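You operate a simulated robot arm through the tools that you are given. There is no shell and no other tool. Be economical: measure what you need, move in short steps, check, and stop when the job is done.

The job below is to be done with a simulated robot arm. You get a single attempt, and the scene is never put back.

## Task
Mark the foods under their red line BUY on the board and clear the rest.
Fine: check rice, pasta, lentils and the double dispenser's oats and cereal; leave the crackers slider.
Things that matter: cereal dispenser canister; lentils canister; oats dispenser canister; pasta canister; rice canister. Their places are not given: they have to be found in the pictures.

The check looks at the end state, three seconds after you hand in, the way a careful person would. Anything else that was tipped, shoved, dropped, spilled or broken makes it a failure.

## Robot
A 6-joint arm with a two-finger parallel gripper, fixed in place. Base frame: the origin is at the foot of the arm, x ahead of it, y to its left, z up. Readings come in cm, degrees, newtons and seconds.
With the tool pointing down near the work surface it reaches from about 36 to 82 cm from the base axis. Its first joint turns from -166.0 to 166.0 degrees. Payload 3.91 kg.
Tool frame: the origin (TCP) lies between the finger pads and is the grasp point; the fingertips stand 3 cm ahead of it; z points along the fingers, y is the line along which they close. The gripper opens to 11 cm. The fingers are 2 cm wide and 1 cm thick; the gripper's body (4.8 by 11.2 cm) begins 5.5 cm behind the TCP.
Orientation is that of the tool frame in the base frame, as [roll, pitch, yaw] about the fixed x, y, z axes, in that order (R = Rz(yaw) Ry(pitch) Rx(roll)). With the fingers straight down and closing along the base's y, the tool's x points along the base's -x, its y along +y and its z along -z.

## Interface
- The arm moves only by the tool send_rows. Its argument "plan" is a list of rows, each an object of numbers (a shift or turn left out is 0, a gripper value left out holds the last): "ax", "ay", "az": the turn, a rotation vector about the base's x, y, z in degrees; "dx", "dy", "dz": the shift along the base's x, y, z in cm; "hand": the gripper command, from -1 (fully open) to 1 (shut), values between in proportion. In form: [{"ax": .., "ay": .., "az": .., "dx": .., "dy": .., "dz": .., "hand": ..}, ...]. A call has 1 to 10 rows; each row shifts and turns the commanded pose from where the row before left it. Each row takes 0.2 s and may step no farther than 5 cm and 8.6 degrees from the row before; otherwise, or with a gripper value out of range, the whole call is refused. Where a pose cannot be reached the arm comes as near as it can. A force on the tool above 40 N (or 10 N above the force at the start of the call, whichever is more), or a blocked arm, ends the call early, and 0.2 s more pass. The fingers move at their own pace (about 4.5 cm/s each) and stop on an object; they squeeze with about 31 N. The grip force told is the motor's: it shows also when the fingers shut on nothing. Time passes only in rows, and 0.2 s behind the last, so rows that do not move let the fingers close. It gives the time, the measured TCP pose, the force on the tool (base axes), the opening and the grip force at its end, in the units of the frame above (readings bear some noise), with the torque about the TCP (base axes, N m) and any sound that the robot's microphone picked up, and new pictures: "views" is both (left out), scene, wrist or none.
- Cameras (640 x 400 px; columns grow to the right, rows downward): "scene" is fixed at [39.58, -65.42, 178.48]; the picture's right is [0.93, 0.36, 0.00], its down [0.11, -0.29, -0.95] and it looks along [-0.35, 0.89, -0.31] (base axes); focal length 322 px, centre (320, 200). "wrist" rides on the gripper at [7.7, 0.7, -11.5] in the tool frame; the picture's right is [-0.09, 1.00, 0.00], its down [-0.80, -0.07, -0.59] and it looks along [-0.59, -0.05, 0.80] (tool axes); focal length 270 px, centre (320, 200).
- lift_body(by): slides the trunk up (or, below 0, down) by that many cm; the arm rides with it, the base frame stays. It gives what a move gives, with no picture.
- probe_pixels(camera, pixels): for up to 12 pixels [column, row] of the newest picture of that camera ("zoom" is the newest enlarged one), the place [x, y, z] in the base frame of the surface seen there, good to about 0.2 cm, but the place of the scene camera against the robot may be out by one fixed shift of up to 1.2 cm in any direction. It takes no simulated time.
- enlarge(camera, box): a new picture of the part [left, top, right, bottom] of that camera's present view, enlarged. It takes no simulated time.
- job_done(): hands the job in; it is judged then, once.

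Go step by step. Measure first, check grasps and placings, and put right what went wrong. The budget is 80 turns and 200 pictures, counting those below and the enlarged ones. Unless the task says otherwise, let go and move clear before handing in, and close with one line.

The tools are called as a command line: name --argument value ..., lists and objects as JSON in quotes. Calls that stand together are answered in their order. send_rows: Moves the arm, as the interface text tells. Its arguments: {"type":"object","properties":{"plan":{"type":"array"},"views":{"type":"string","enum":["both","scene","wrist","none"]}},"required":["plan"]} The other tools are called the same way: lift_body (by) slides the trunk up or down; probe_pixels (camera, pixels) gives the place of the surface under pixels of a picture; enlarge (camera, box) takes an enlarged picture of a part of a camera's view; job_done () hands the job in.

At the start:

```text
t: 0.0
tool_pos: [23.44, 26.12, 152.68]
tool_rot: [179.9, -0.1, 180.0]
force: [0.5, 0.2, -0.2]
wrist_torque: [-0.01, 0.02, 0.0]
grip_width: 10.99
finger_force: 0.1
trunk travel left (down, up): [-57.5, 3.5]
```

scene: 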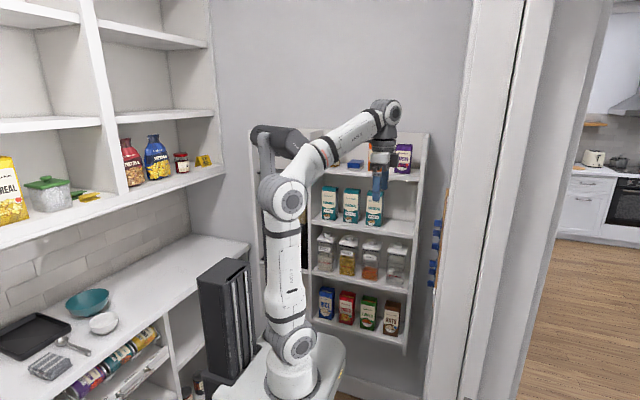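
wrist: 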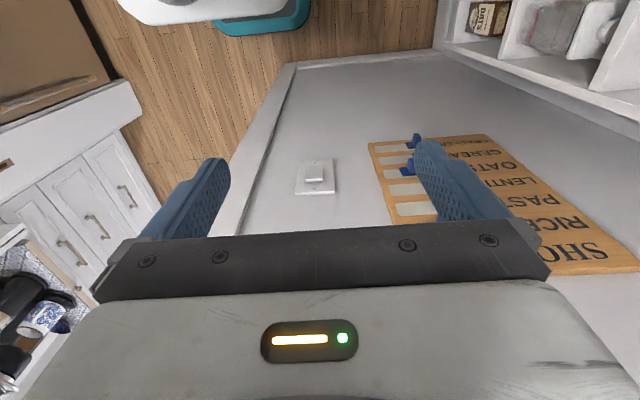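

The wrist view shows a wooden board with RICE, PASTA, LENTILS, OATS, CEREAL and CRACKERS and blue sliders, and the scene view shows shelves with clear canisters. I'll enlarge both first.

enlarge --camera "scene" --box '[300, 220, 440, 310]'

enlarge --camera "scene" --box '[400, 190, 480, 300]'

enlarge --camera "wrist" --box '[360, 110, 640, 285]'

enlarge --camera "scene" --box '[0, 120, 220, 260]'

```text
4.44 times, centred on (370, 265) of scene
```

zoom: 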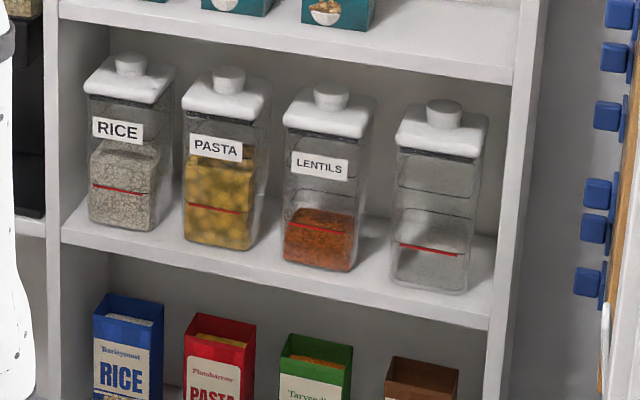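

```text
3.64 times, centred on (440, 245) of scene
```

zoom: 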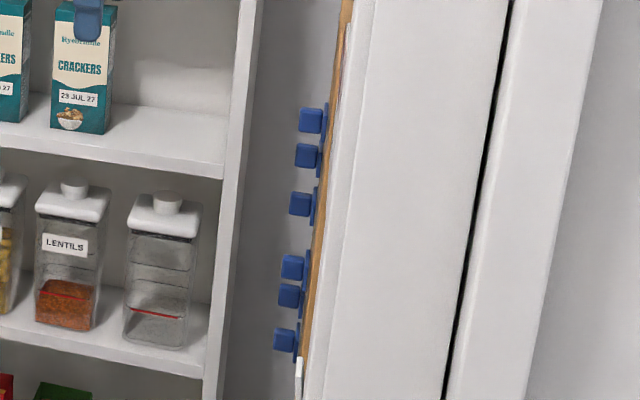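

```text
2.29 times, centred on (500, 198) of wrist
```

zoom: 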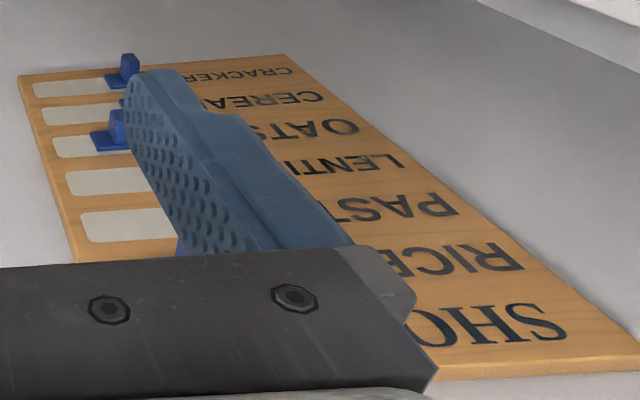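

```text
2.86 times, centred on (110, 190) of scene
```

zoom: 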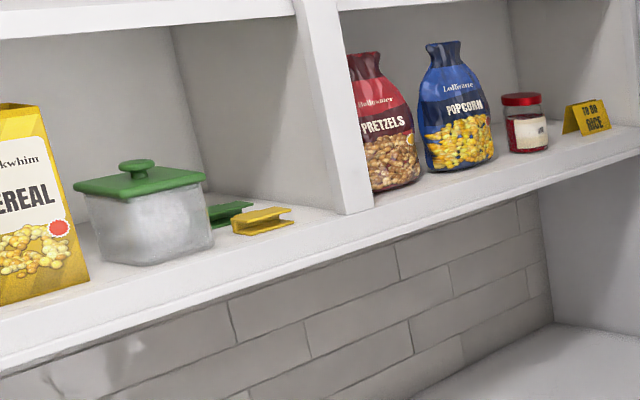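

Rice and pasta look well above their red lines, while lentils is close to its line and needs a nearer look. The double dispenser hasn't been found yet, so I'll look at the rest of the shelf.

enlarge --camera "scene" --box '[240, 120, 440, 245]'

enlarge --camera "scene" --box '[0, 240, 260, 400]'

enlarge --camera "scene" --box '[355, 230, 405, 300]'

probe_pixels --camera "wrist" --pixels '[[372, 146], [484, 137], [635, 270], [412, 166], [416, 139], [390, 160], [400, 190], [420, 207], [315, 172], [590, 250], [560, 215], [520, 160]]'

```text
3.20 times, centred on (340, 182) of scene
```

zoom: 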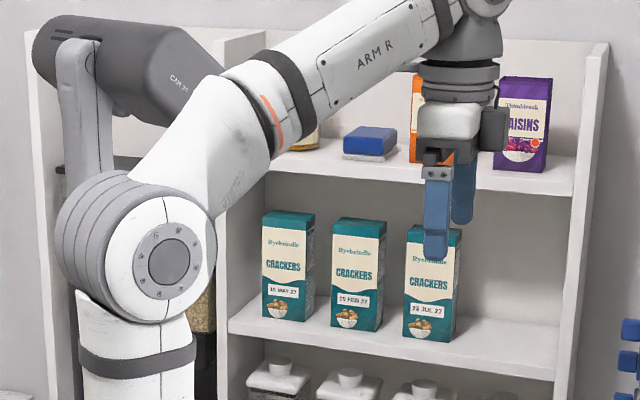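

```text
2.46 times, centred on (130, 320) of scene
```

zoom: 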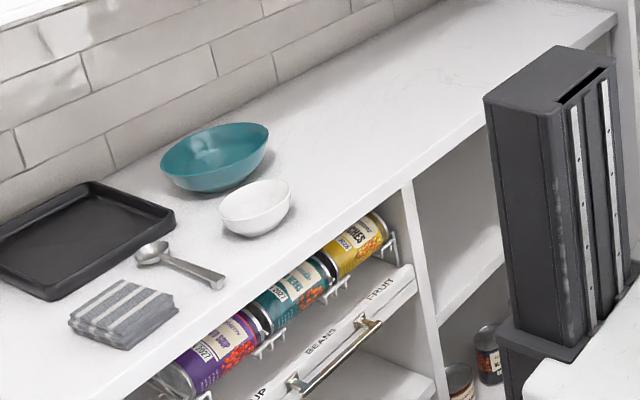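

```text
5.71 times, centred on (380, 265) of scene
```

zoom: 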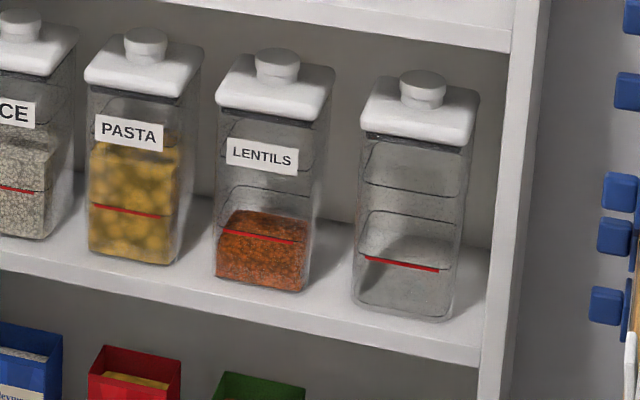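

```text
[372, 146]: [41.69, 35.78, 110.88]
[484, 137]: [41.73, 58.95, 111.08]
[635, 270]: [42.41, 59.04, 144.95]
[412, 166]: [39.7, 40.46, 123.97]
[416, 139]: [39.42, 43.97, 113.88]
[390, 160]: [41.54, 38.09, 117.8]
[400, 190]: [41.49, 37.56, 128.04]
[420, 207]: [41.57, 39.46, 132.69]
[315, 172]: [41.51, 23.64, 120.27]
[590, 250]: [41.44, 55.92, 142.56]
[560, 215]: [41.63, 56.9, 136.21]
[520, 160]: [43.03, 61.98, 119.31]
```

The board lies on the wall at x≈42 (y 36–59, z 111–145). Something dark with a beige fill is hidden behind the arm's column near (303,215), which is probably the dispenser, so I'll probe there and at the canisters.

probe_pixels --camera "scene" --pixels '[[303, 215], [304, 250], [326, 268], [347, 265], [370, 262], [396, 268], [310, 228], [372, 205], [355, 290], [258, 230], [372, 300], [290, 145]]'

enlarge --camera "scene" --box '[245, 200, 325, 290]'

```text
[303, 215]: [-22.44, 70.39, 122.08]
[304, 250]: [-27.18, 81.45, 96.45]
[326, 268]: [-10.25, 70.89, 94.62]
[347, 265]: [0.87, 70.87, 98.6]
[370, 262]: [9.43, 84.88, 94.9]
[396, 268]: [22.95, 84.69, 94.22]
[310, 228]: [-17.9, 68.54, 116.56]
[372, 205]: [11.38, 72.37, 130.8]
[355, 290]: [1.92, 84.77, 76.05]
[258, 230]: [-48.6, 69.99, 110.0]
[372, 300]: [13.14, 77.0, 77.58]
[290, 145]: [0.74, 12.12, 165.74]
```

```text
4.44 times, centred on (285, 245) of scene
```

zoom: 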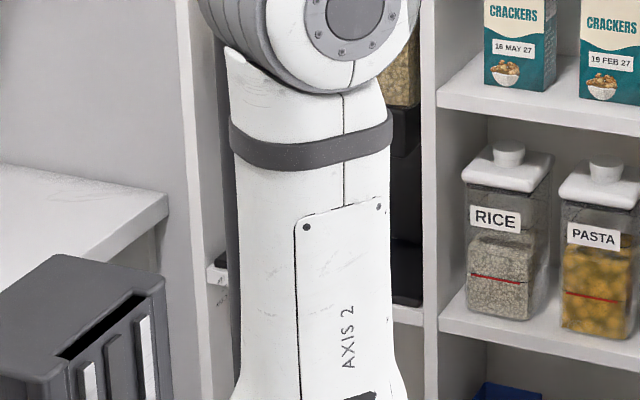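

The dispenser stands at about x −45..−22, y 70, behind the arm. I'll shut the gripper (a slim pusher) and tilt the tool to look at the board squarely.

send_rows --plan '[{"dx": -2, "dy": 4, "ay": -7, "hand": 1}, {"dx": -2, "dy": 4, "ay": -7}, {"dx": -2, "dy": 4, "ay": -7}, {"dx": -1, "dy": 4, "ay": -7}, {"dx": -1, "dy": 4, "ay": -7}, {"ay": 0}, {"ay": 0}]' --views "both"

```text
t: 1.6
tool_pos: [15.33, 46.11, 152.78]
tool_rot: [179.9, 35.0, 179.8]
force: [0.0, 0.4, 0.2]
wrist_torque: [0.02, -0.02, 0.0]
grip_width: 0.02
finger_force: 30.9
trunk travel left (down, up): [-57.5, 3.5]
```

scene: 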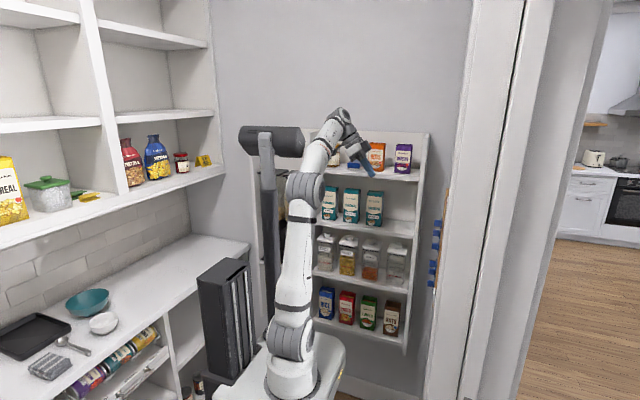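
wrist: 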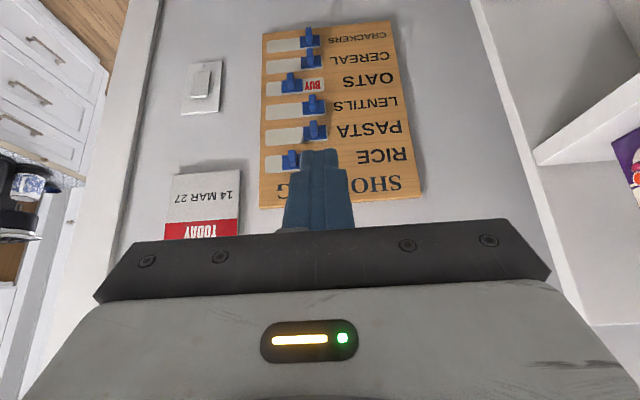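

The board now reads clearly: OATS (slider near (291,82)) and perhaps RICE show BUY. I'll enlarge it and measure.

enlarge --camera "wrist" --box '[250, 15, 430, 210]'

probe_pixels --camera "wrist" --pixels '[[310, 33], [310, 55], [289, 78], [311, 101], [314, 126], [290, 156], [305, 41], [305, 63], [290, 88], [311, 112], [313, 138], [288, 164]]'

enlarge --camera "scene" --box '[240, 190, 330, 300]'

enlarge --camera "wrist" --box '[160, 160, 250, 245]'

```text
2.05 times, centred on (340, 112) of wrist
```

zoom: 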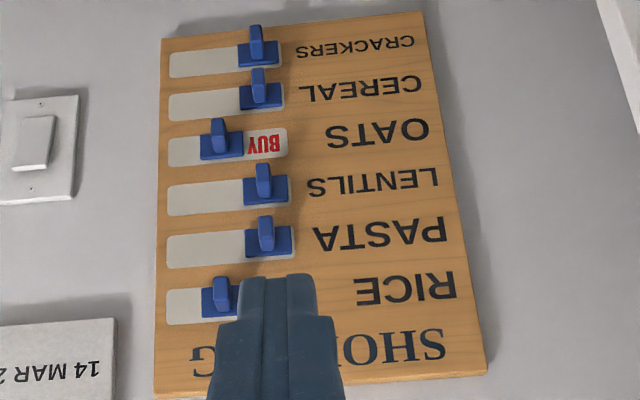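

```text
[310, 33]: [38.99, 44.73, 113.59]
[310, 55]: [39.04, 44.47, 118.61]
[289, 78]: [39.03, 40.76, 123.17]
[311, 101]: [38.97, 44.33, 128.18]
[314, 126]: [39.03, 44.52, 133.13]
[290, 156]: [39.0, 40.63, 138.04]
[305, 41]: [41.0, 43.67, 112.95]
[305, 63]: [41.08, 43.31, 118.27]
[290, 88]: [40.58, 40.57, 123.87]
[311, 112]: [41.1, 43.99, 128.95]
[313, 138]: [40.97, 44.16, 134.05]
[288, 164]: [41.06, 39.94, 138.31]
```

```text
3.64 times, centred on (285, 245) of scene
```

zoom: 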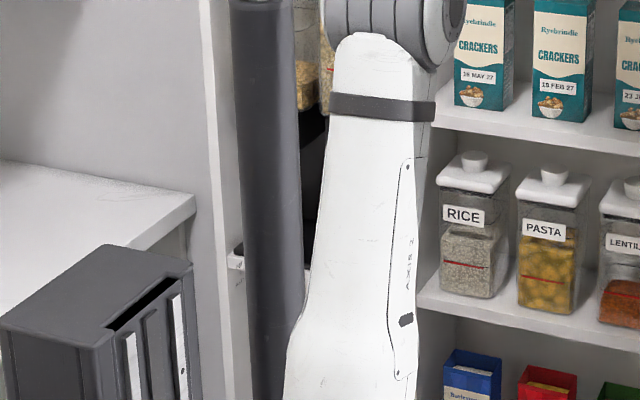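

```text
4.71 times, centred on (205, 202) of wrist
```

zoom: 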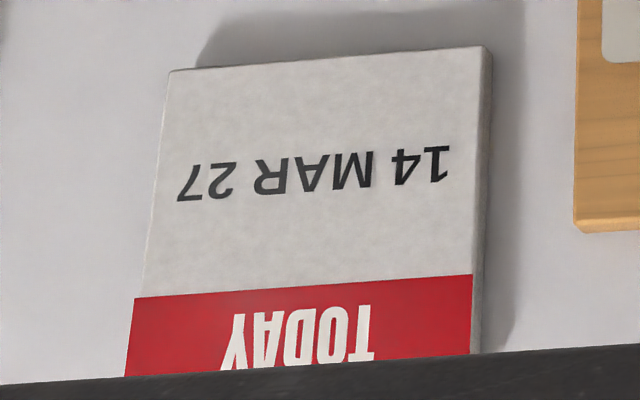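

Sliders read: RICE y≈40.6 and OATS y≈40.7 (BUY shown), the others at y≈44.4 (clear). Next I'll turn the tool toward +y and go lower to see the fill levels on the shelf up close.

send_rows --plan '[{"az": 8.5, "dx": -1, "dy": -1}, {"az": 8.5, "dx": -1, "dy": -1}, {"az": 8.5, "dx": -1, "dy": -1}, {"az": 8.5, "dx": -1, "dz": -2}, {"az": 8.5, "dz": -3}, {"az": 8.5, "dz": -4}, {"az": 8.5, "dz": -4}, {"az": 8.5, "dz": -4}, {"az": 8.5, "dz": -4}, {"az": 8.5, "dz": -4}]' --views "wrist"

```text
t: 2.4
tool_pos: [20.02, 43.11, 150.22]
tool_rot: [-176.5, 33.8, -163.6]
force: [0.0, 0.3, -0.2]
wrist_torque: [-0.03, -0.01, -0.03]
grip_width: 0.02
finger_force: 31.1
trunk travel left (down, up): [-57.5, 3.5]
stopped in row 4: the arm was blocked; the commanded pose is now the measured one
```

wrist: 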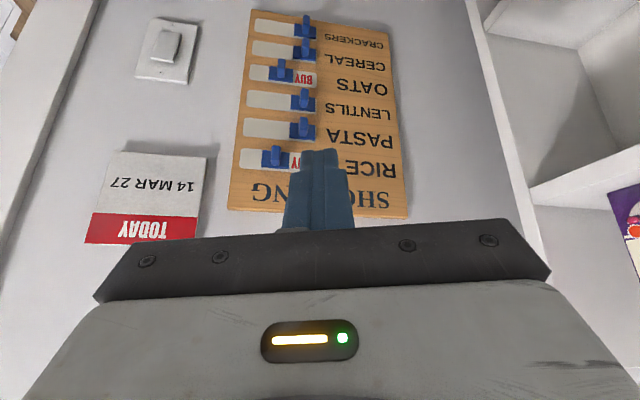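

The arm was blocked at yaw ~16°; RICE is confirmed as currently BUY. I'll look at the scene to understand the arm's posture.

send_rows --plan '[{"dy": -2}, {"dy": -2}, {"dy": -2}]' --views "scene"

enlarge --camera "scene" --box '[220, 90, 420, 400]'

probe_pixels --camera "scene" --pixels '[[290, 375], [295, 340], [320, 375], [240, 280], [305, 195], [270, 140]]'

```text
t: 3.4
tool_pos: [21.18, 38.79, 147.48]
tool_rot: [-171.9, 32.2, -162.4]
force: [-0.9, -0.3, -0.7]
wrist_torque: [0.02, 0.01, 0.02]
grip_width: 0.01
finger_force: 30.6
trunk travel left (down, up): [-57.5, 3.5]
stopped in row 3: the arm was blocked; the commanded pose is now the measured one
```

scene: 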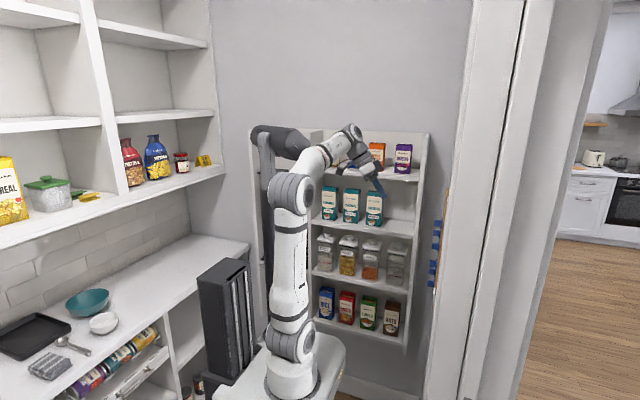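

```text
1.29 times, centred on (320, 245) of scene
```

zoom: 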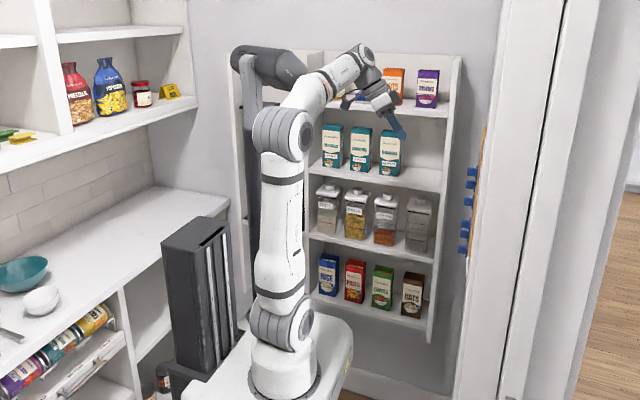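

```text
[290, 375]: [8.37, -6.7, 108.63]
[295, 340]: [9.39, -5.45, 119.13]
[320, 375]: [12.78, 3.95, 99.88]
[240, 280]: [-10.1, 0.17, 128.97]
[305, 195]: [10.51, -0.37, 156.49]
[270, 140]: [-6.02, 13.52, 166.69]
```

enlarge --camera "scene" --box '[230, 110, 400, 220]'

probe_pixels --camera "scene" --pixels '[[258, 135], [290, 140], [262, 165], [265, 185], [325, 155], [355, 135], [270, 200], [266, 260], [368, 165], [380, 185]]'

```text
3.64 times, centred on (315, 165) of scene
```

zoom: 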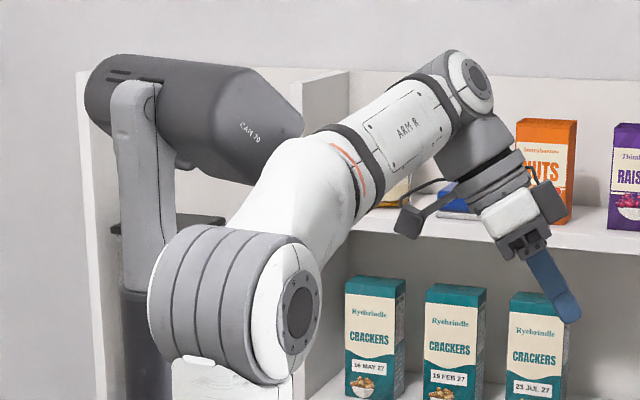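

```text
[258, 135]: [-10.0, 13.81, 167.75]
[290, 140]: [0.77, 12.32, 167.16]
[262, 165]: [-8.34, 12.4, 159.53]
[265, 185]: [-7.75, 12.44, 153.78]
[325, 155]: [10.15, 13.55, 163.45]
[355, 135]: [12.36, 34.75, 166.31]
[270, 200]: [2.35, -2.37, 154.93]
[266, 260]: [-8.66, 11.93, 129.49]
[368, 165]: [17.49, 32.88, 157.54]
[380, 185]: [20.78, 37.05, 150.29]
```

The camera mast (around (−8,14), head at z≈167) sits right beside the folded forearm, which is likely what blocks it. I'll reach further out toward the shelf before yawing, so the elbow unfolds.

send_rows --plan '[{"dy": 3, "dx": 0.5, "dz": -1}, {"dy": 4, "dz": -1}, {"dy": 4, "dz": -2}, {"dy": 3, "dz": -3}, {"dz": -3}]' --views "scene"

```text
t: 4.6
tool_pos: [21.91, 52.87, 137.23]
tool_rot: [-171.9, 32.3, -162.5]
force: [0.1, -0.1, -0.2]
wrist_torque: [0.04, 0.01, 0.0]
grip_width: 0.0
finger_force: 30.7
trunk travel left (down, up): [-57.5, 3.5]
```

scene: 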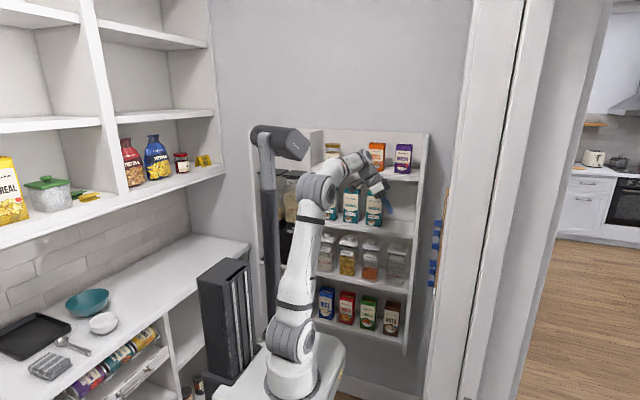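

The dispenser now shows beside the elbow near (290,205). I'll enlarge it and continue yawing.

enlarge --camera "scene" --box '[250, 150, 330, 280]'

send_rows --plan '[{"az": 8, "dx": -0.5}, {"az": 8, "dx": -0.5}, {"az": 8, "dx": -0.5}, {"az": 8, "dx": -0.5}]' --views "both"

```text
3.08 times, centred on (290, 215) of scene
```

zoom: 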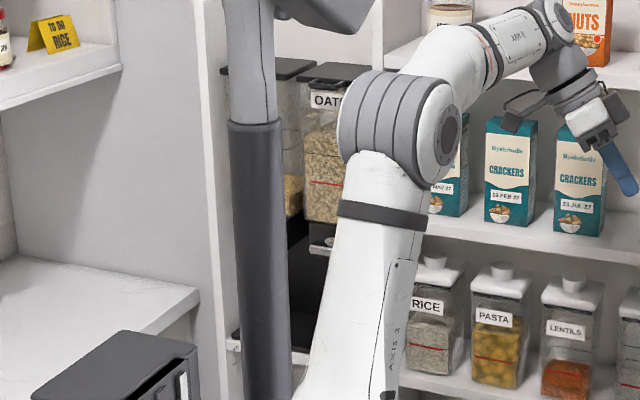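

```text
t: 5.6
tool_pos: [19.84, 52.54, 137.56]
tool_rot: [-171.9, 32.1, -130.3]
force: [-0.2, -0.7, 0.5]
wrist_torque: [0.02, -0.03, -0.04]
grip_width: 0.01
finger_force: 31.5
trunk travel left (down, up): [-57.5, 3.5]
```

scene: 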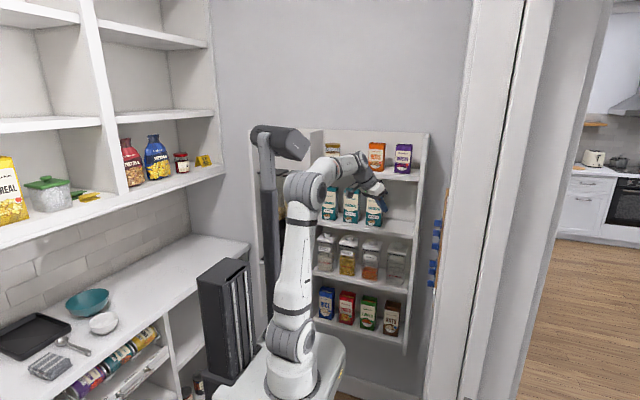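
wrist: 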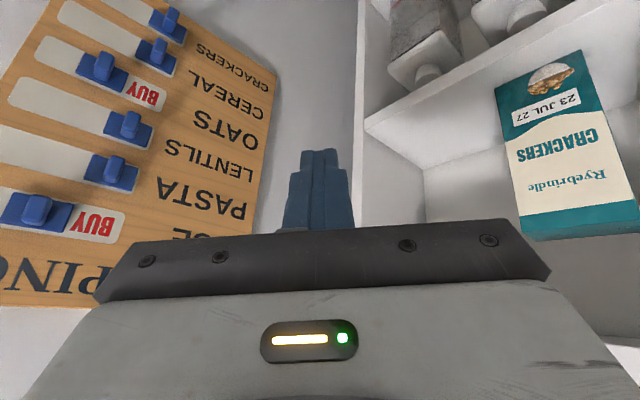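

Yawing works here, and oats appears well above its line. I'll continue turning and go down toward the canister shelf.

send_rows --plan '[{"az": 8, "dx": -1, "dz": -2, "dy": -1}, {"az": 8, "dx": -1, "dz": -3, "dy": -1}, {"az": 8, "dx": -1, "dz": -3, "dy": -1}, {"az": 8, "dx": -1, "dz": -3, "dy": -1}, {"az": 8, "dz": -3}, {"dz": -3}, {"dz": -3}]' --views "both"

```text
t: 7.2
tool_pos: [15.65, 48.8, 117.55]
tool_rot: [-171.8, 32.1, -90.3]
force: [1.2, 0.5, -0.5]
wrist_torque: [0.02, 0.03, 0.03]
grip_width: 0.01
finger_force: 30.7
trunk travel left (down, up): [-57.5, 3.5]
```

scene: 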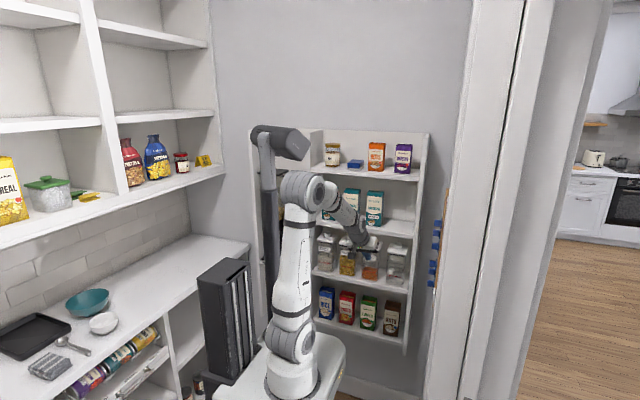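
wrist: 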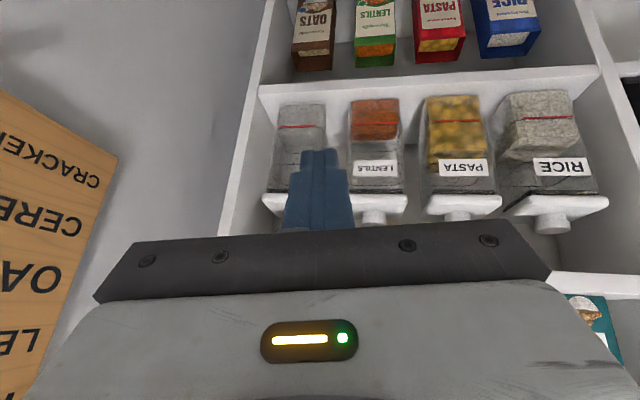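

Canisters are in view upside down with their red lines at about (300,126), (374,122), (455,121) and (545,118). I'll enlarge.

enlarge --camera "wrist" --box '[340, 80, 480, 215]'

enlarge --camera "wrist" --box '[470, 70, 620, 230]'

enlarge --camera "wrist" --box '[250, 80, 400, 220]'

```text
2.96 times, centred on (410, 148) of wrist
```

zoom: 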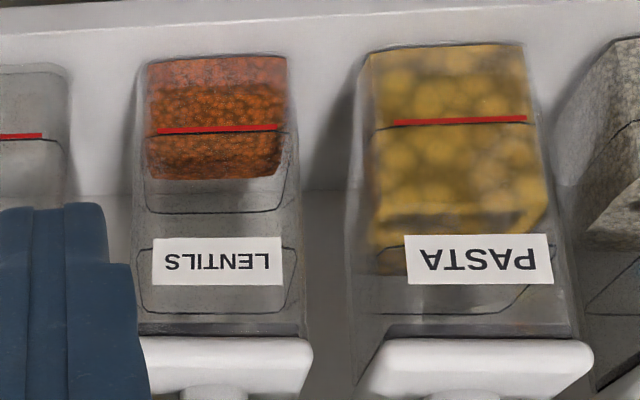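

```text
2.50 times, centred on (545, 150) of wrist
```

zoom: 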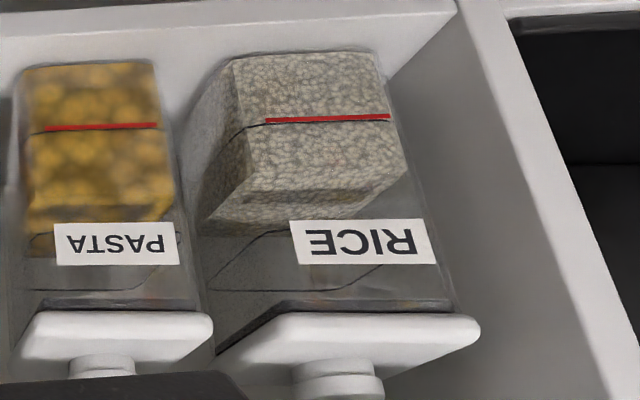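

```text
2.86 times, centred on (325, 150) of wrist
```

zoom: 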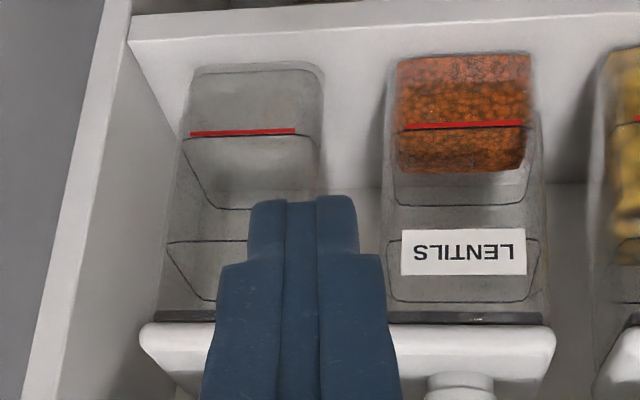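

Lentils' fill ends before the back ring of the line level, so it seems lower than the line when seen from above. I'll confirm with probes and then a level view.

probe_pixels --camera "wrist" --pixels '[[374, 123], [374, 110], [374, 103], [374, 130], [374, 138], [455, 121], [545, 118], [374, 168], [300, 127], [374, 98]]'

send_rows --plan '[{"ax": 6, "dz": -4}, {"ax": 6, "dz": -4, "dx": -1}, {"ax": 6, "dz": -4, "dx": -1}, {"dz": -3, "dx": -1}]' --views "both"

```text
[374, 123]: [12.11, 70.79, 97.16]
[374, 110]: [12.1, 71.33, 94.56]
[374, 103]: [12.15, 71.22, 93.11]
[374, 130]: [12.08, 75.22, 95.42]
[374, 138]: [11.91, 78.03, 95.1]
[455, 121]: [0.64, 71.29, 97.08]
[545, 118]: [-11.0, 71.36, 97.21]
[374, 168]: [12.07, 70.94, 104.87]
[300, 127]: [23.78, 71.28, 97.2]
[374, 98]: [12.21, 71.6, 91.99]
```

```text
t: 8.2
tool_pos: [12.94, 48.86, 102.26]
tool_rot: [-172.0, 50.2, -90.5]
force: [0.1, -0.5, 0.4]
wrist_torque: [0.01, -0.01, 0.02]
grip_width: 0.02
finger_force: 30.9
trunk travel left (down, up): [-57.5, 3.5]
```

scene: 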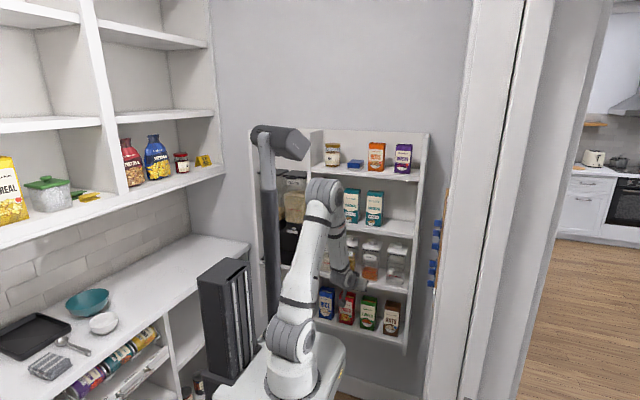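
wrist: 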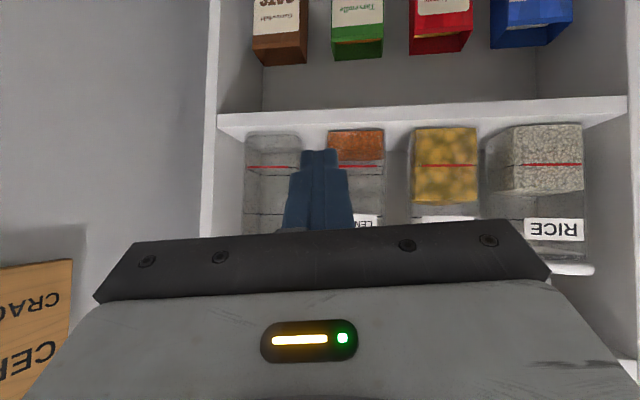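

The level view confirms it: lentils' top (z≈95.2) is below the line (97.1), rice and pasta are above. The dispenser is now visible in the scene near (293,200), so I'll enlarge it.

enlarge --camera "scene" --box '[265, 160, 325, 260]'

enlarge --camera "wrist" --box '[320, 110, 600, 250]'

```text
4.00 times, centred on (295, 210) of scene
```

zoom: 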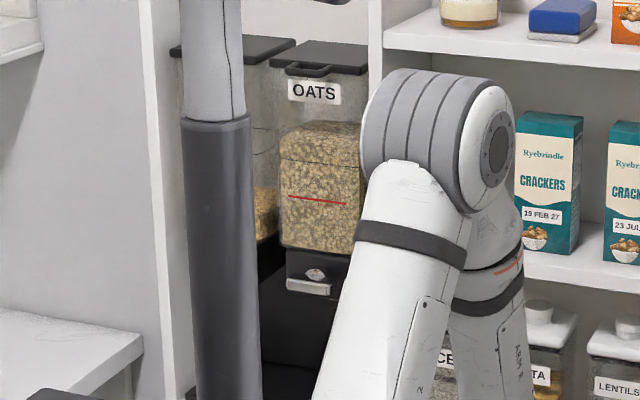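

```text
2.29 times, centred on (460, 180) of wrist
```

zoom: 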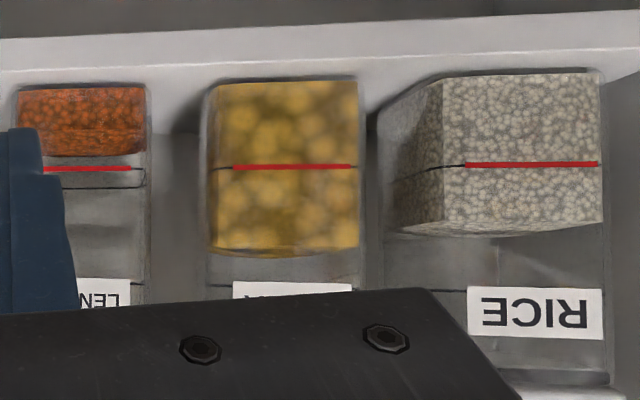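

Oats sits above its line; cereal (left) is hidden behind the mast. I'll raise and yaw the wrist camera toward it.

send_rows --plan '[{"az": 8, "dz": 4, "ax": 0}, {"az": 8, "dz": 4}, {"az": 8, "dz": 4}, {"az": 8, "dz": 4}, {"dz": 3}]' --views "both"

```text
t: 9.4
tool_pos: [12.74, 48.72, 121.38]
tool_rot: [-172.2, 50.2, -58.6]
force: [0.2, -0.1, -0.4]
wrist_torque: [-0.04, -0.01, 0.01]
grip_width: 0.01
finger_force: 30.5
trunk travel left (down, up): [-57.5, 3.5]
```

scene: 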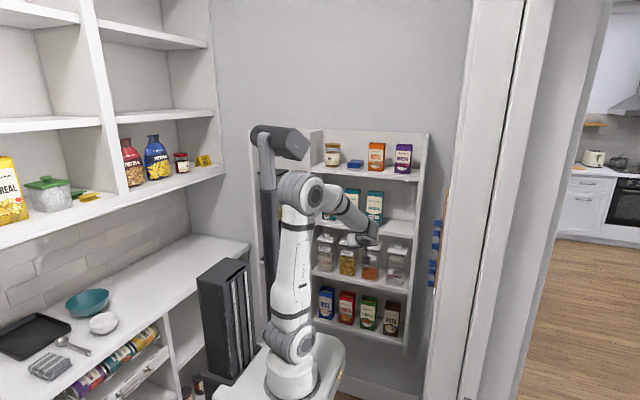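
wrist: 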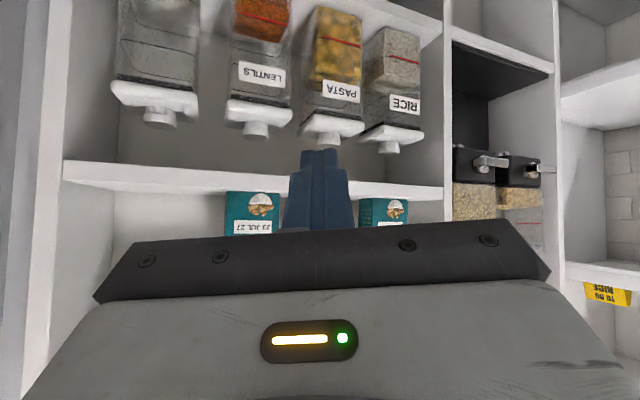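

The dispenser appears at (500,190) but its upper part is hidden by the gripper body. I'll go up some more.

send_rows --plan '[{"dz": 4}, {"dz": 4}, {"dz": 4, "az": 4}, {"dz": 3, "az": 4}]' --views "wrist"

enlarge --camera "wrist" --box '[430, 80, 580, 250]'

```text
t: 10.4
tool_pos: [12.72, 48.67, 136.52]
tool_rot: [-172.1, 50.1, -50.5]
force: [0.7, -0.4, 0.1]
wrist_torque: [0.01, -0.01, 0.0]
grip_width: 0.0
finger_force: 31.2
trunk travel left (down, up): [-57.5, 3.5]
```

wrist: 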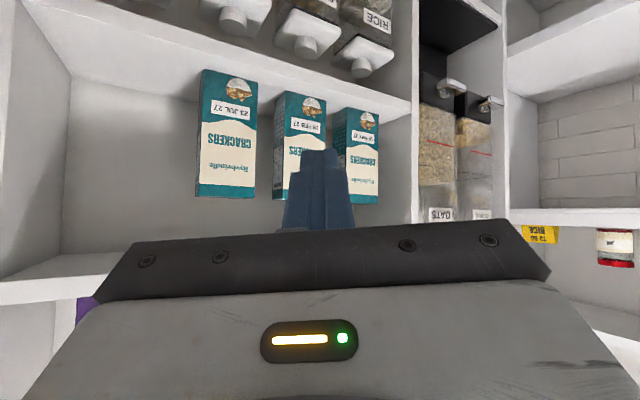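

```text
2.35 times, centred on (505, 165) of wrist
```

zoom: 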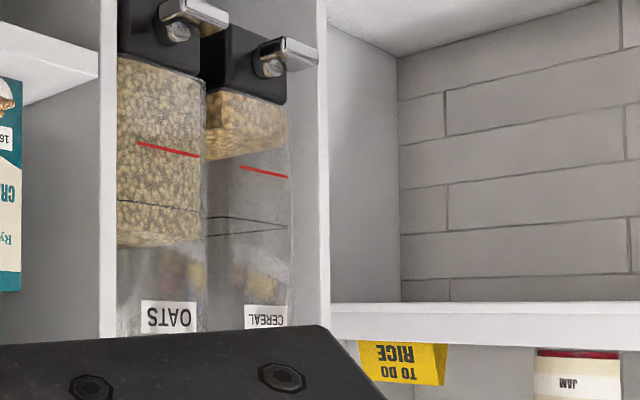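

Cereal's fill ends short of its red line, so the target is: lentils and cereal BUY; rice, pasta and oats clear. I'll turn back to face the board along the same path.

send_rows --plan '[{"az": -8, "dx": 1}, {"az": -8, "dx": 1, "dy": 0.5}, {"az": -8, "dx": 1, "dy": 1}, {"az": -8, "dx": 1, "dy": 1}, {"az": -8, "dx": 0.5, "dy": 1}, {"az": -8, "dx": 0.5}, {"az": -8, "dx": 0.5}, {"az": -8, "dx": 0.5}]' --views "none"

send_rows --plan '[{"az": -8, "dx": 0.5}, {"az": -8, "dx": 0.5, "dz": 1}, {"az": -8, "dz": 1}, {"az": -8, "dz": 1}, {"az": -8, "dz": 1}, {"az": -8, "dz": 1, "dy": -1}, {"az": -8, "dz": 1, "dy": -2}, {"az": -8, "dz": 1, "dy": -2}]' --views "both"

```text
t: 12.2
tool_pos: [23.65, 50.28, 134.17]
tool_rot: [-175.3, 51.8, -98.3]
force: [-0.2, -0.1, -0.2]
wrist_torque: [-0.02, -0.01, 0.04]
grip_width: 0.0
finger_force: 31.4
out of reach, approached as far as the arm can: row 5, 6, 7, 8
trunk travel left (down, up): [-57.5, 3.5]
```

```text
t: 14.0
tool_pos: [25.43, 49.63, 133.74]
tool_rot: [-176.4, 52.2, -102.1]
force: [-0.4, 0.5, -0.2]
wrist_torque: [0.06, -0.01, -0.02]
grip_width: 0.02
finger_force: 30.7
out of reach, approached as far as the arm can: row 1, 2, 3, 4, 5, 6, 7, 8
trunk travel left (down, up): [-57.5, 3.5]
```

scene: 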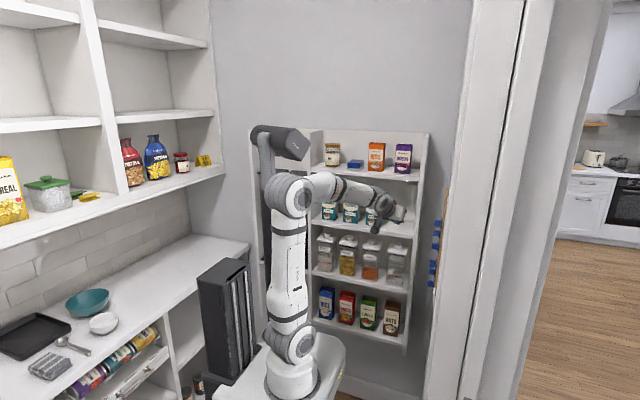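
wrist: 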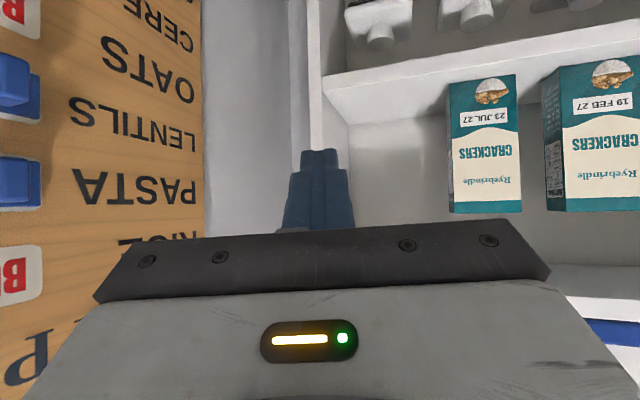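

The arm stopped turning at yaw −102° with the present 52° tilt. I'll check whether the command has run ahead with one idle row.

send_rows --plan '[{"dx": 0}]' --views "none"

```text
t: 14.4
tool_pos: [25.38, 49.63, 133.58]
tool_rot: [-176.3, 52.2, -102.1]
force: [-0.1, 0.2, 0.5]
wrist_torque: [0.03, 0.03, -0.03]
grip_width: 0.02
finger_force: 31.1
trunk travel left (down, up): [-57.5, 3.5]
```

The command was reset to the real pose. I'll take the tilt back to about 32°, as on the way in, then yaw again.

send_rows --plan '[{"ax": -7, "ay": 1, "dx": -1, "dy": 0.5}, {"ax": -7, "ay": 1, "dx": -1, "dy": 1, "dz": 1}, {"ax": -7, "ay": 1, "dx": -1, "dy": 1, "dz": 2}, {"az": -8, "dx": -1}, {"az": -8}, {"az": -8}, {"az": -8}]' --views "both"

```text
t: 16.0
tool_pos: [33.23, 44.64, 130.68]
tool_rot: [175.0, 36.1, -117.1]
force: [0.0, -0.4, -0.4]
wrist_torque: [0.02, 0.02, -0.01]
grip_width: 0.0
finger_force: 31.3
out of reach, approached as far as the arm can: row 1, 2, 3, 4, 5, 6, 7
trunk travel left (down, up): [-57.5, 3.5]
```

scene: 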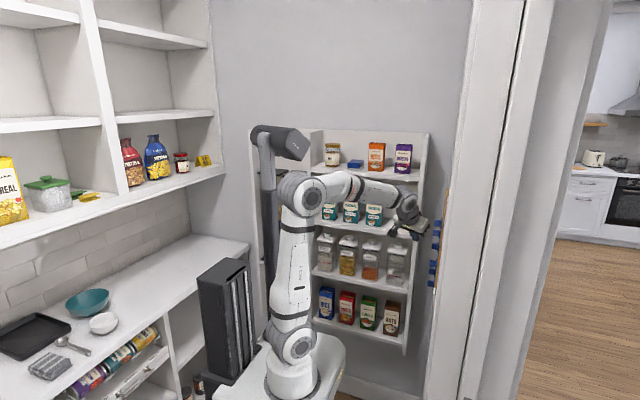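
wrist: 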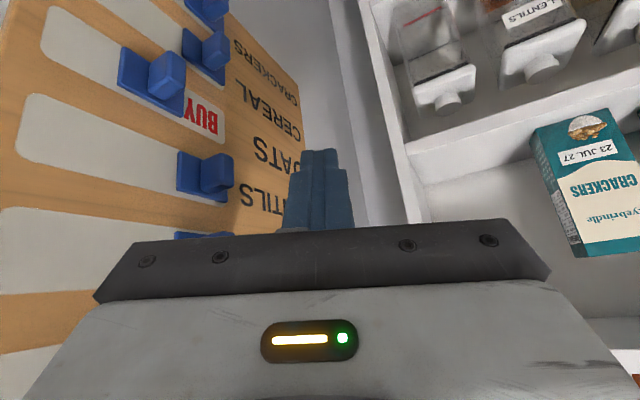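

The arm drifted toward the board (x=33) while out of reach. I'll back away in −x first.

send_rows --plan '[{"dx": -2}, {"dx": -3}, {"dx": -3, "dy": 1}, {"dx": -3, "dy": 1}]' --views "scene"

```text
t: 17.0
tool_pos: [28.42, 43.55, 128.53]
tool_rot: [173.6, 36.5, -117.0]
force: [1.1, 0.8, -0.1]
wrist_torque: [0.04, -0.02, 0.0]
grip_width: 0.0
finger_force: 31.4
out of reach, approached as far as the arm can: row 1, 2, 3, 4
trunk travel left (down, up): [-57.5, 3.5]
```

scene: 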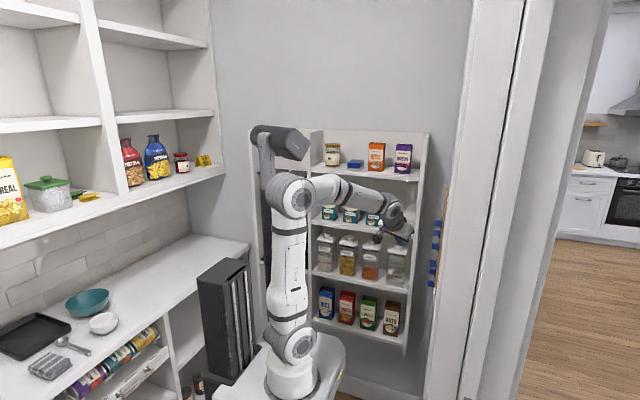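

Still a limit in this posture. I'll retrace my motion to the last freely reachable pose and then follow exactly the incoming path backward.

send_rows --plan '[{"ax": 5, "ay": -2, "az": 5, "dx": -1, "dy": 2, "dz": 2}, {"ax": 5, "ay": -2, "az": 5, "dx": -1, "dy": 2, "dz": 2}, {"ax": 5, "ay": -1, "az": 5, "dx": -1, "dy": 2, "dz": 1}, {"az": 8, "dx": -1}, {"az": 8, "dx": -1}, {"az": 8, "dx": -2}, {"az": 8, "dx": -2, "dy": -1}, {"az": 8, "dx": -2, "dy": -1}, {"az": 8, "dx": -2}]' --views "scene"

```text
t: 19.0
tool_pos: [15.49, 47.71, 133.44]
tool_rot: [174.3, 51.9, -54.3]
force: [-0.6, 0.5, 0.3]
wrist_torque: [-0.03, 0.02, 0.02]
grip_width: 0.0
finger_force: 30.6
trunk travel left (down, up): [-57.5, 3.5]
```

scene: 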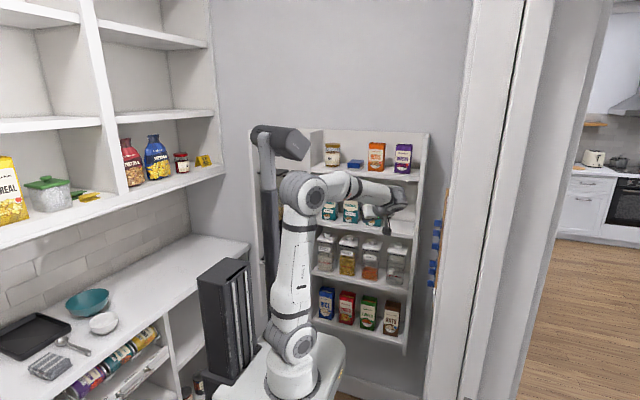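

Free again. I'll go down and reproduce the known good pose (≈(15.6, 48.8, 117.5), yaw −90, tilt 32).

send_rows --plan '[{"dz": -4, "dx": -1}, {"dz": -4, "dx": -1}, {"dz": -4}, {"dz": -4, "dy": 0.5}, {"ax": -5, "ay": -1.5, "az": -6}, {"ax": -5, "ay": -1, "az": -6, "dx": 0.5}, {"ax": -5, "az": -6, "dx": 0.5}, {"ax": -4, "az": -6, "dx": 0.5}, {"az": -6, "dx": 0.5}, {"az": -6, "dx": 0.5, "dy": 0.5}]' --views "both"

```text
t: 21.2
tool_pos: [15.87, 48.72, 117.5]
tool_rot: [167.9, 33.2, -94.8]
force: [0.3, 0.3, 0.3]
wrist_torque: [-0.02, 0.03, -0.02]
grip_width: 0.0
finger_force: 31.0
trunk travel left (down, up): [-57.5, 3.5]
```

scene: 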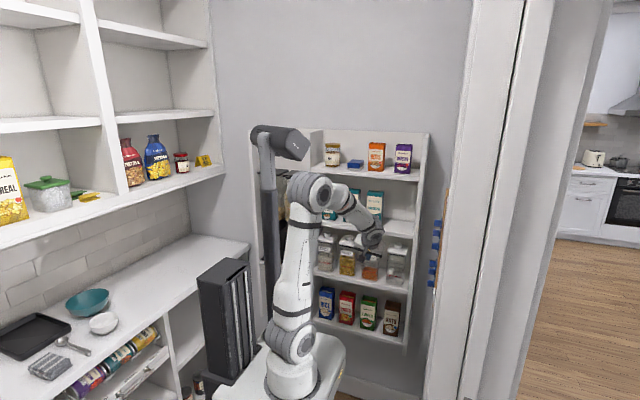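
wrist: 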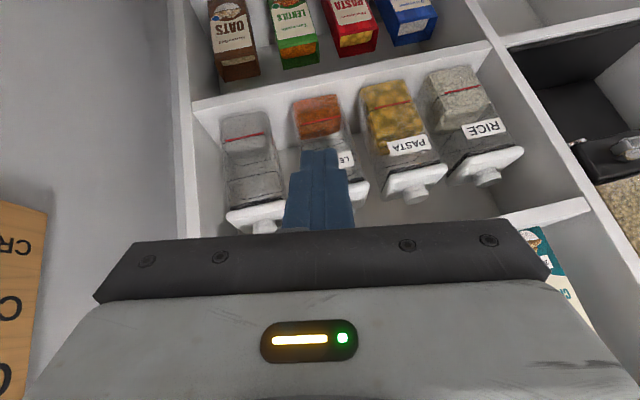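

Pose matches apart from a ~20° roll; I'll correct it and then retrace upward with yaw back toward the board.

send_rows --plan '[{"ax": -0.5, "ay": -6.3, "az": -4.1}, {"ax": -0.5, "ay": -6.3, "az": -4.1}, {"dz": 3}, {"dz": 3, "dx": 0.5}, {"dz": 3, "dx": 0.5, "dy": 1}, {"dz": 3, "az": -6, "dx": 1, "dy": 1}, {"dz": 3, "az": -7, "dx": 1, "dy": 1}, {"dz": 3, "az": -7, "dx": 1, "dy": 1}, {"dz": 2, "az": -7}, {"az": -7}]' --views "both"

```text
t: 23.4
tool_pos: [30.66, 45.84, 128.75]
tool_rot: [166.7, 35.0, -129.0]
force: [-0.2, -0.1, -0.3]
wrist_torque: [0.05, 0.07, 0.01]
grip_width: 0.01
finger_force: 31.3
out of reach, approached as far as the arm can: row 2, 4, 5, 6, 7, 8, 9, 10
trunk travel left (down, up): [-57.5, 3.5]
```

scene: 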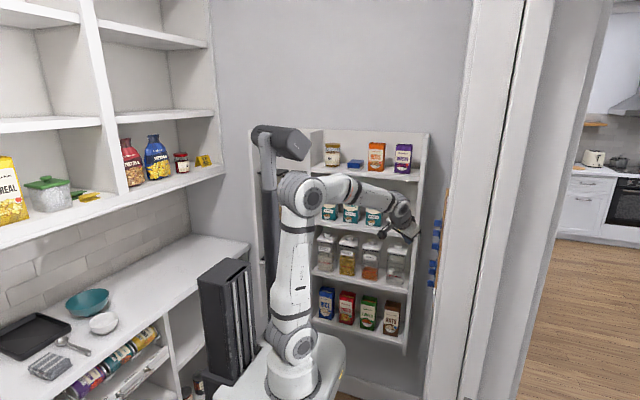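
wrist: 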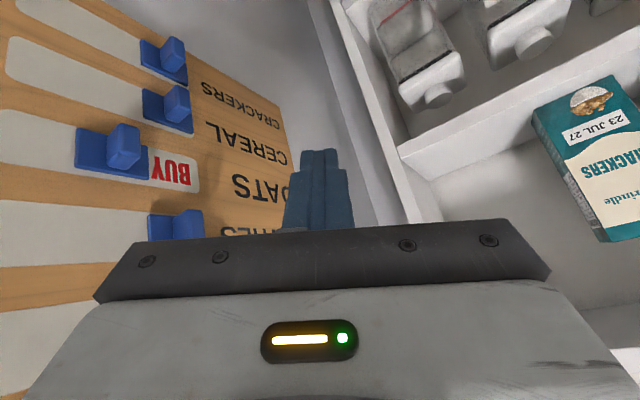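

Readings suggest a joint limit reached in this tilted posture. I'll straighten the tool to point down here (raising a bit), which should free the wrist, then yaw.

send_rows --plan '[{"dx": -1, "ax": -7.1, "ay": 2.15, "dz": 2}, {"dx": -1, "ax": -7.1, "ay": 2.15, "dz": 3}, {"dx": -1, "ax": -7.1, "ay": 2.15, "dz": 3}, {"dx": -1, "ax": -7.1, "ay": 2.15, "dz": 3}, {"ax": -7.1, "ay": 2.15, "dz": 3}]' --views "both"

```text
t: 24.6
tool_pos: [34.1, 38.79, 136.83]
tool_rot: [163.9, 3.6, -126.7]
force: [-6.1, 2.8, -0.3]
wrist_torque: [-0.29, -0.53, 0.1]
grip_width: 0.0
finger_force: 30.7
out of reach, approached as far as the arm can: row 1, 2, 3, 4, 5
trunk travel left (down, up): [-57.5, 3.5]
stopped in row 5: the force on the tool passed its limit at 53 N (the readings are from after the stop); the commanded pose is now the measured one
```

scene: 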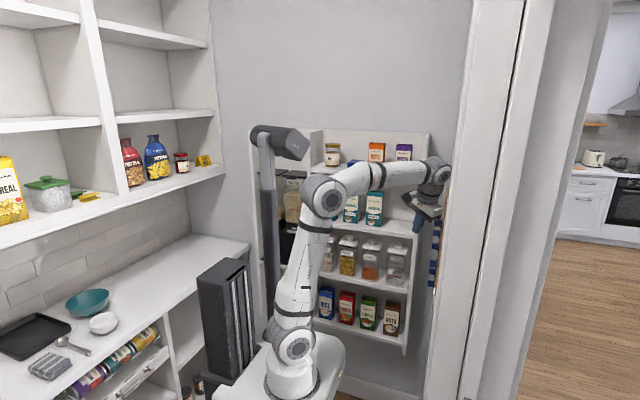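
wrist: 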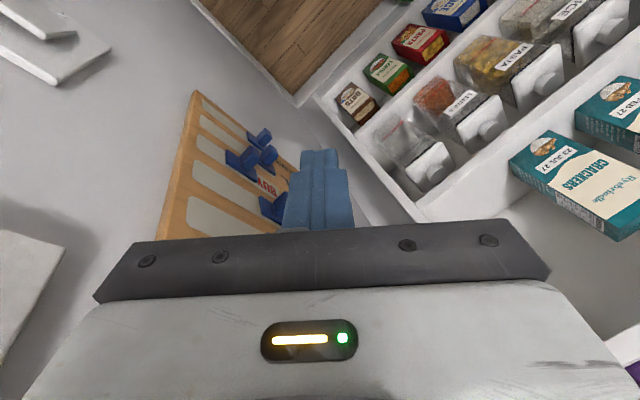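

The wrist brushed the wall or board (53 N, now −6 N in x). I'll back straight off in −x gently.

send_rows --plan '[{"dx": -1.5}, {"dx": -2}, {"dx": -3}, {"dx": -3}]' --views "both"

```text
t: 25.6
tool_pos: [28.89, 34.8, 135.02]
tool_rot: [163.5, 3.7, -126.6]
force: [-0.8, 0.4, -0.8]
wrist_torque: [0.02, -0.03, -0.02]
grip_width: 0.01
finger_force: 31.5
out of reach, approached as far as the arm can: row 1, 2, 3, 4
trunk travel left (down, up): [-57.5, 3.5]
```

scene: 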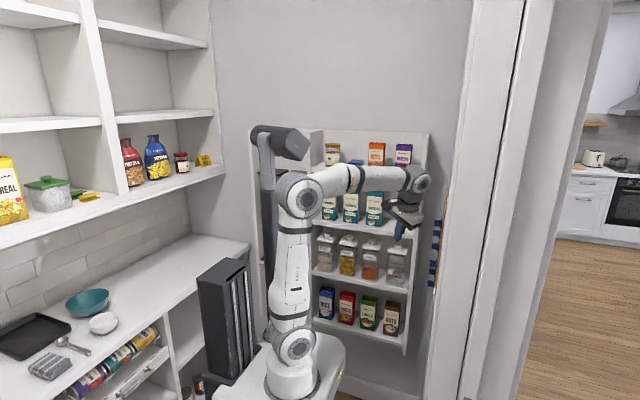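
wrist: 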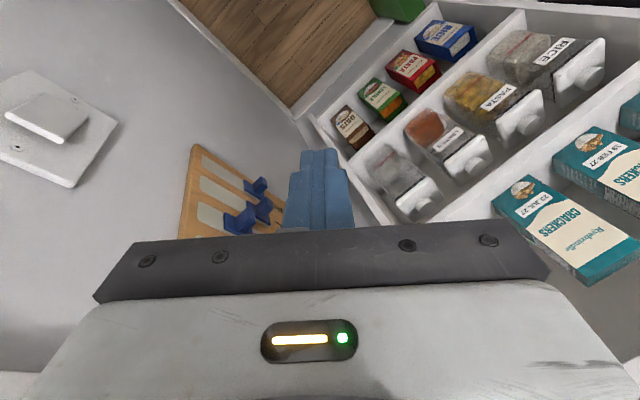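

In this posture rotating −z is limited but +z is probably free. I'll go round the other way: rotate +az with the tool pointing down while moving back toward the starting spot, clear of everything.

send_rows --plan '[{"az": 8.5}, {"az": 8.5}, {"az": 8.5, "dz": 2, "dx": -1}, {"az": 8.5, "dz": 2, "dx": -1}, {"az": 8.5, "dz": 2, "dx": -1}, {"az": 8.5, "dz": 2, "dx": -1, "dy": -1}, {"az": 8.5, "dz": 2, "dy": -1}, {"az": 8.5, "dz": 2, "dy": -1}, {"az": 8.5, "dz": 2}, {"az": 8.5}]' --views "scene"

```text
t: 27.8
tool_pos: [17.15, 35.8, 145.76]
tool_rot: [160.6, 9.4, -43.8]
force: [0.2, -0.5, -0.2]
wrist_torque: [-0.01, -0.02, 0.01]
grip_width: 0.0
finger_force: 30.6
out of reach, approached as far as the arm can: row 5, 6, 7, 8, 9, 10
trunk travel left (down, up): [-57.5, 3.5]
```

scene: 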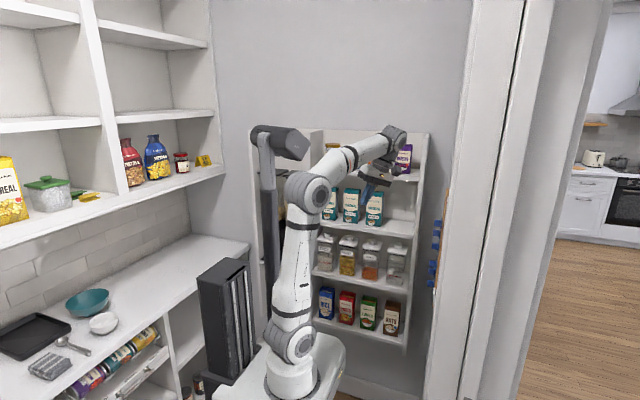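

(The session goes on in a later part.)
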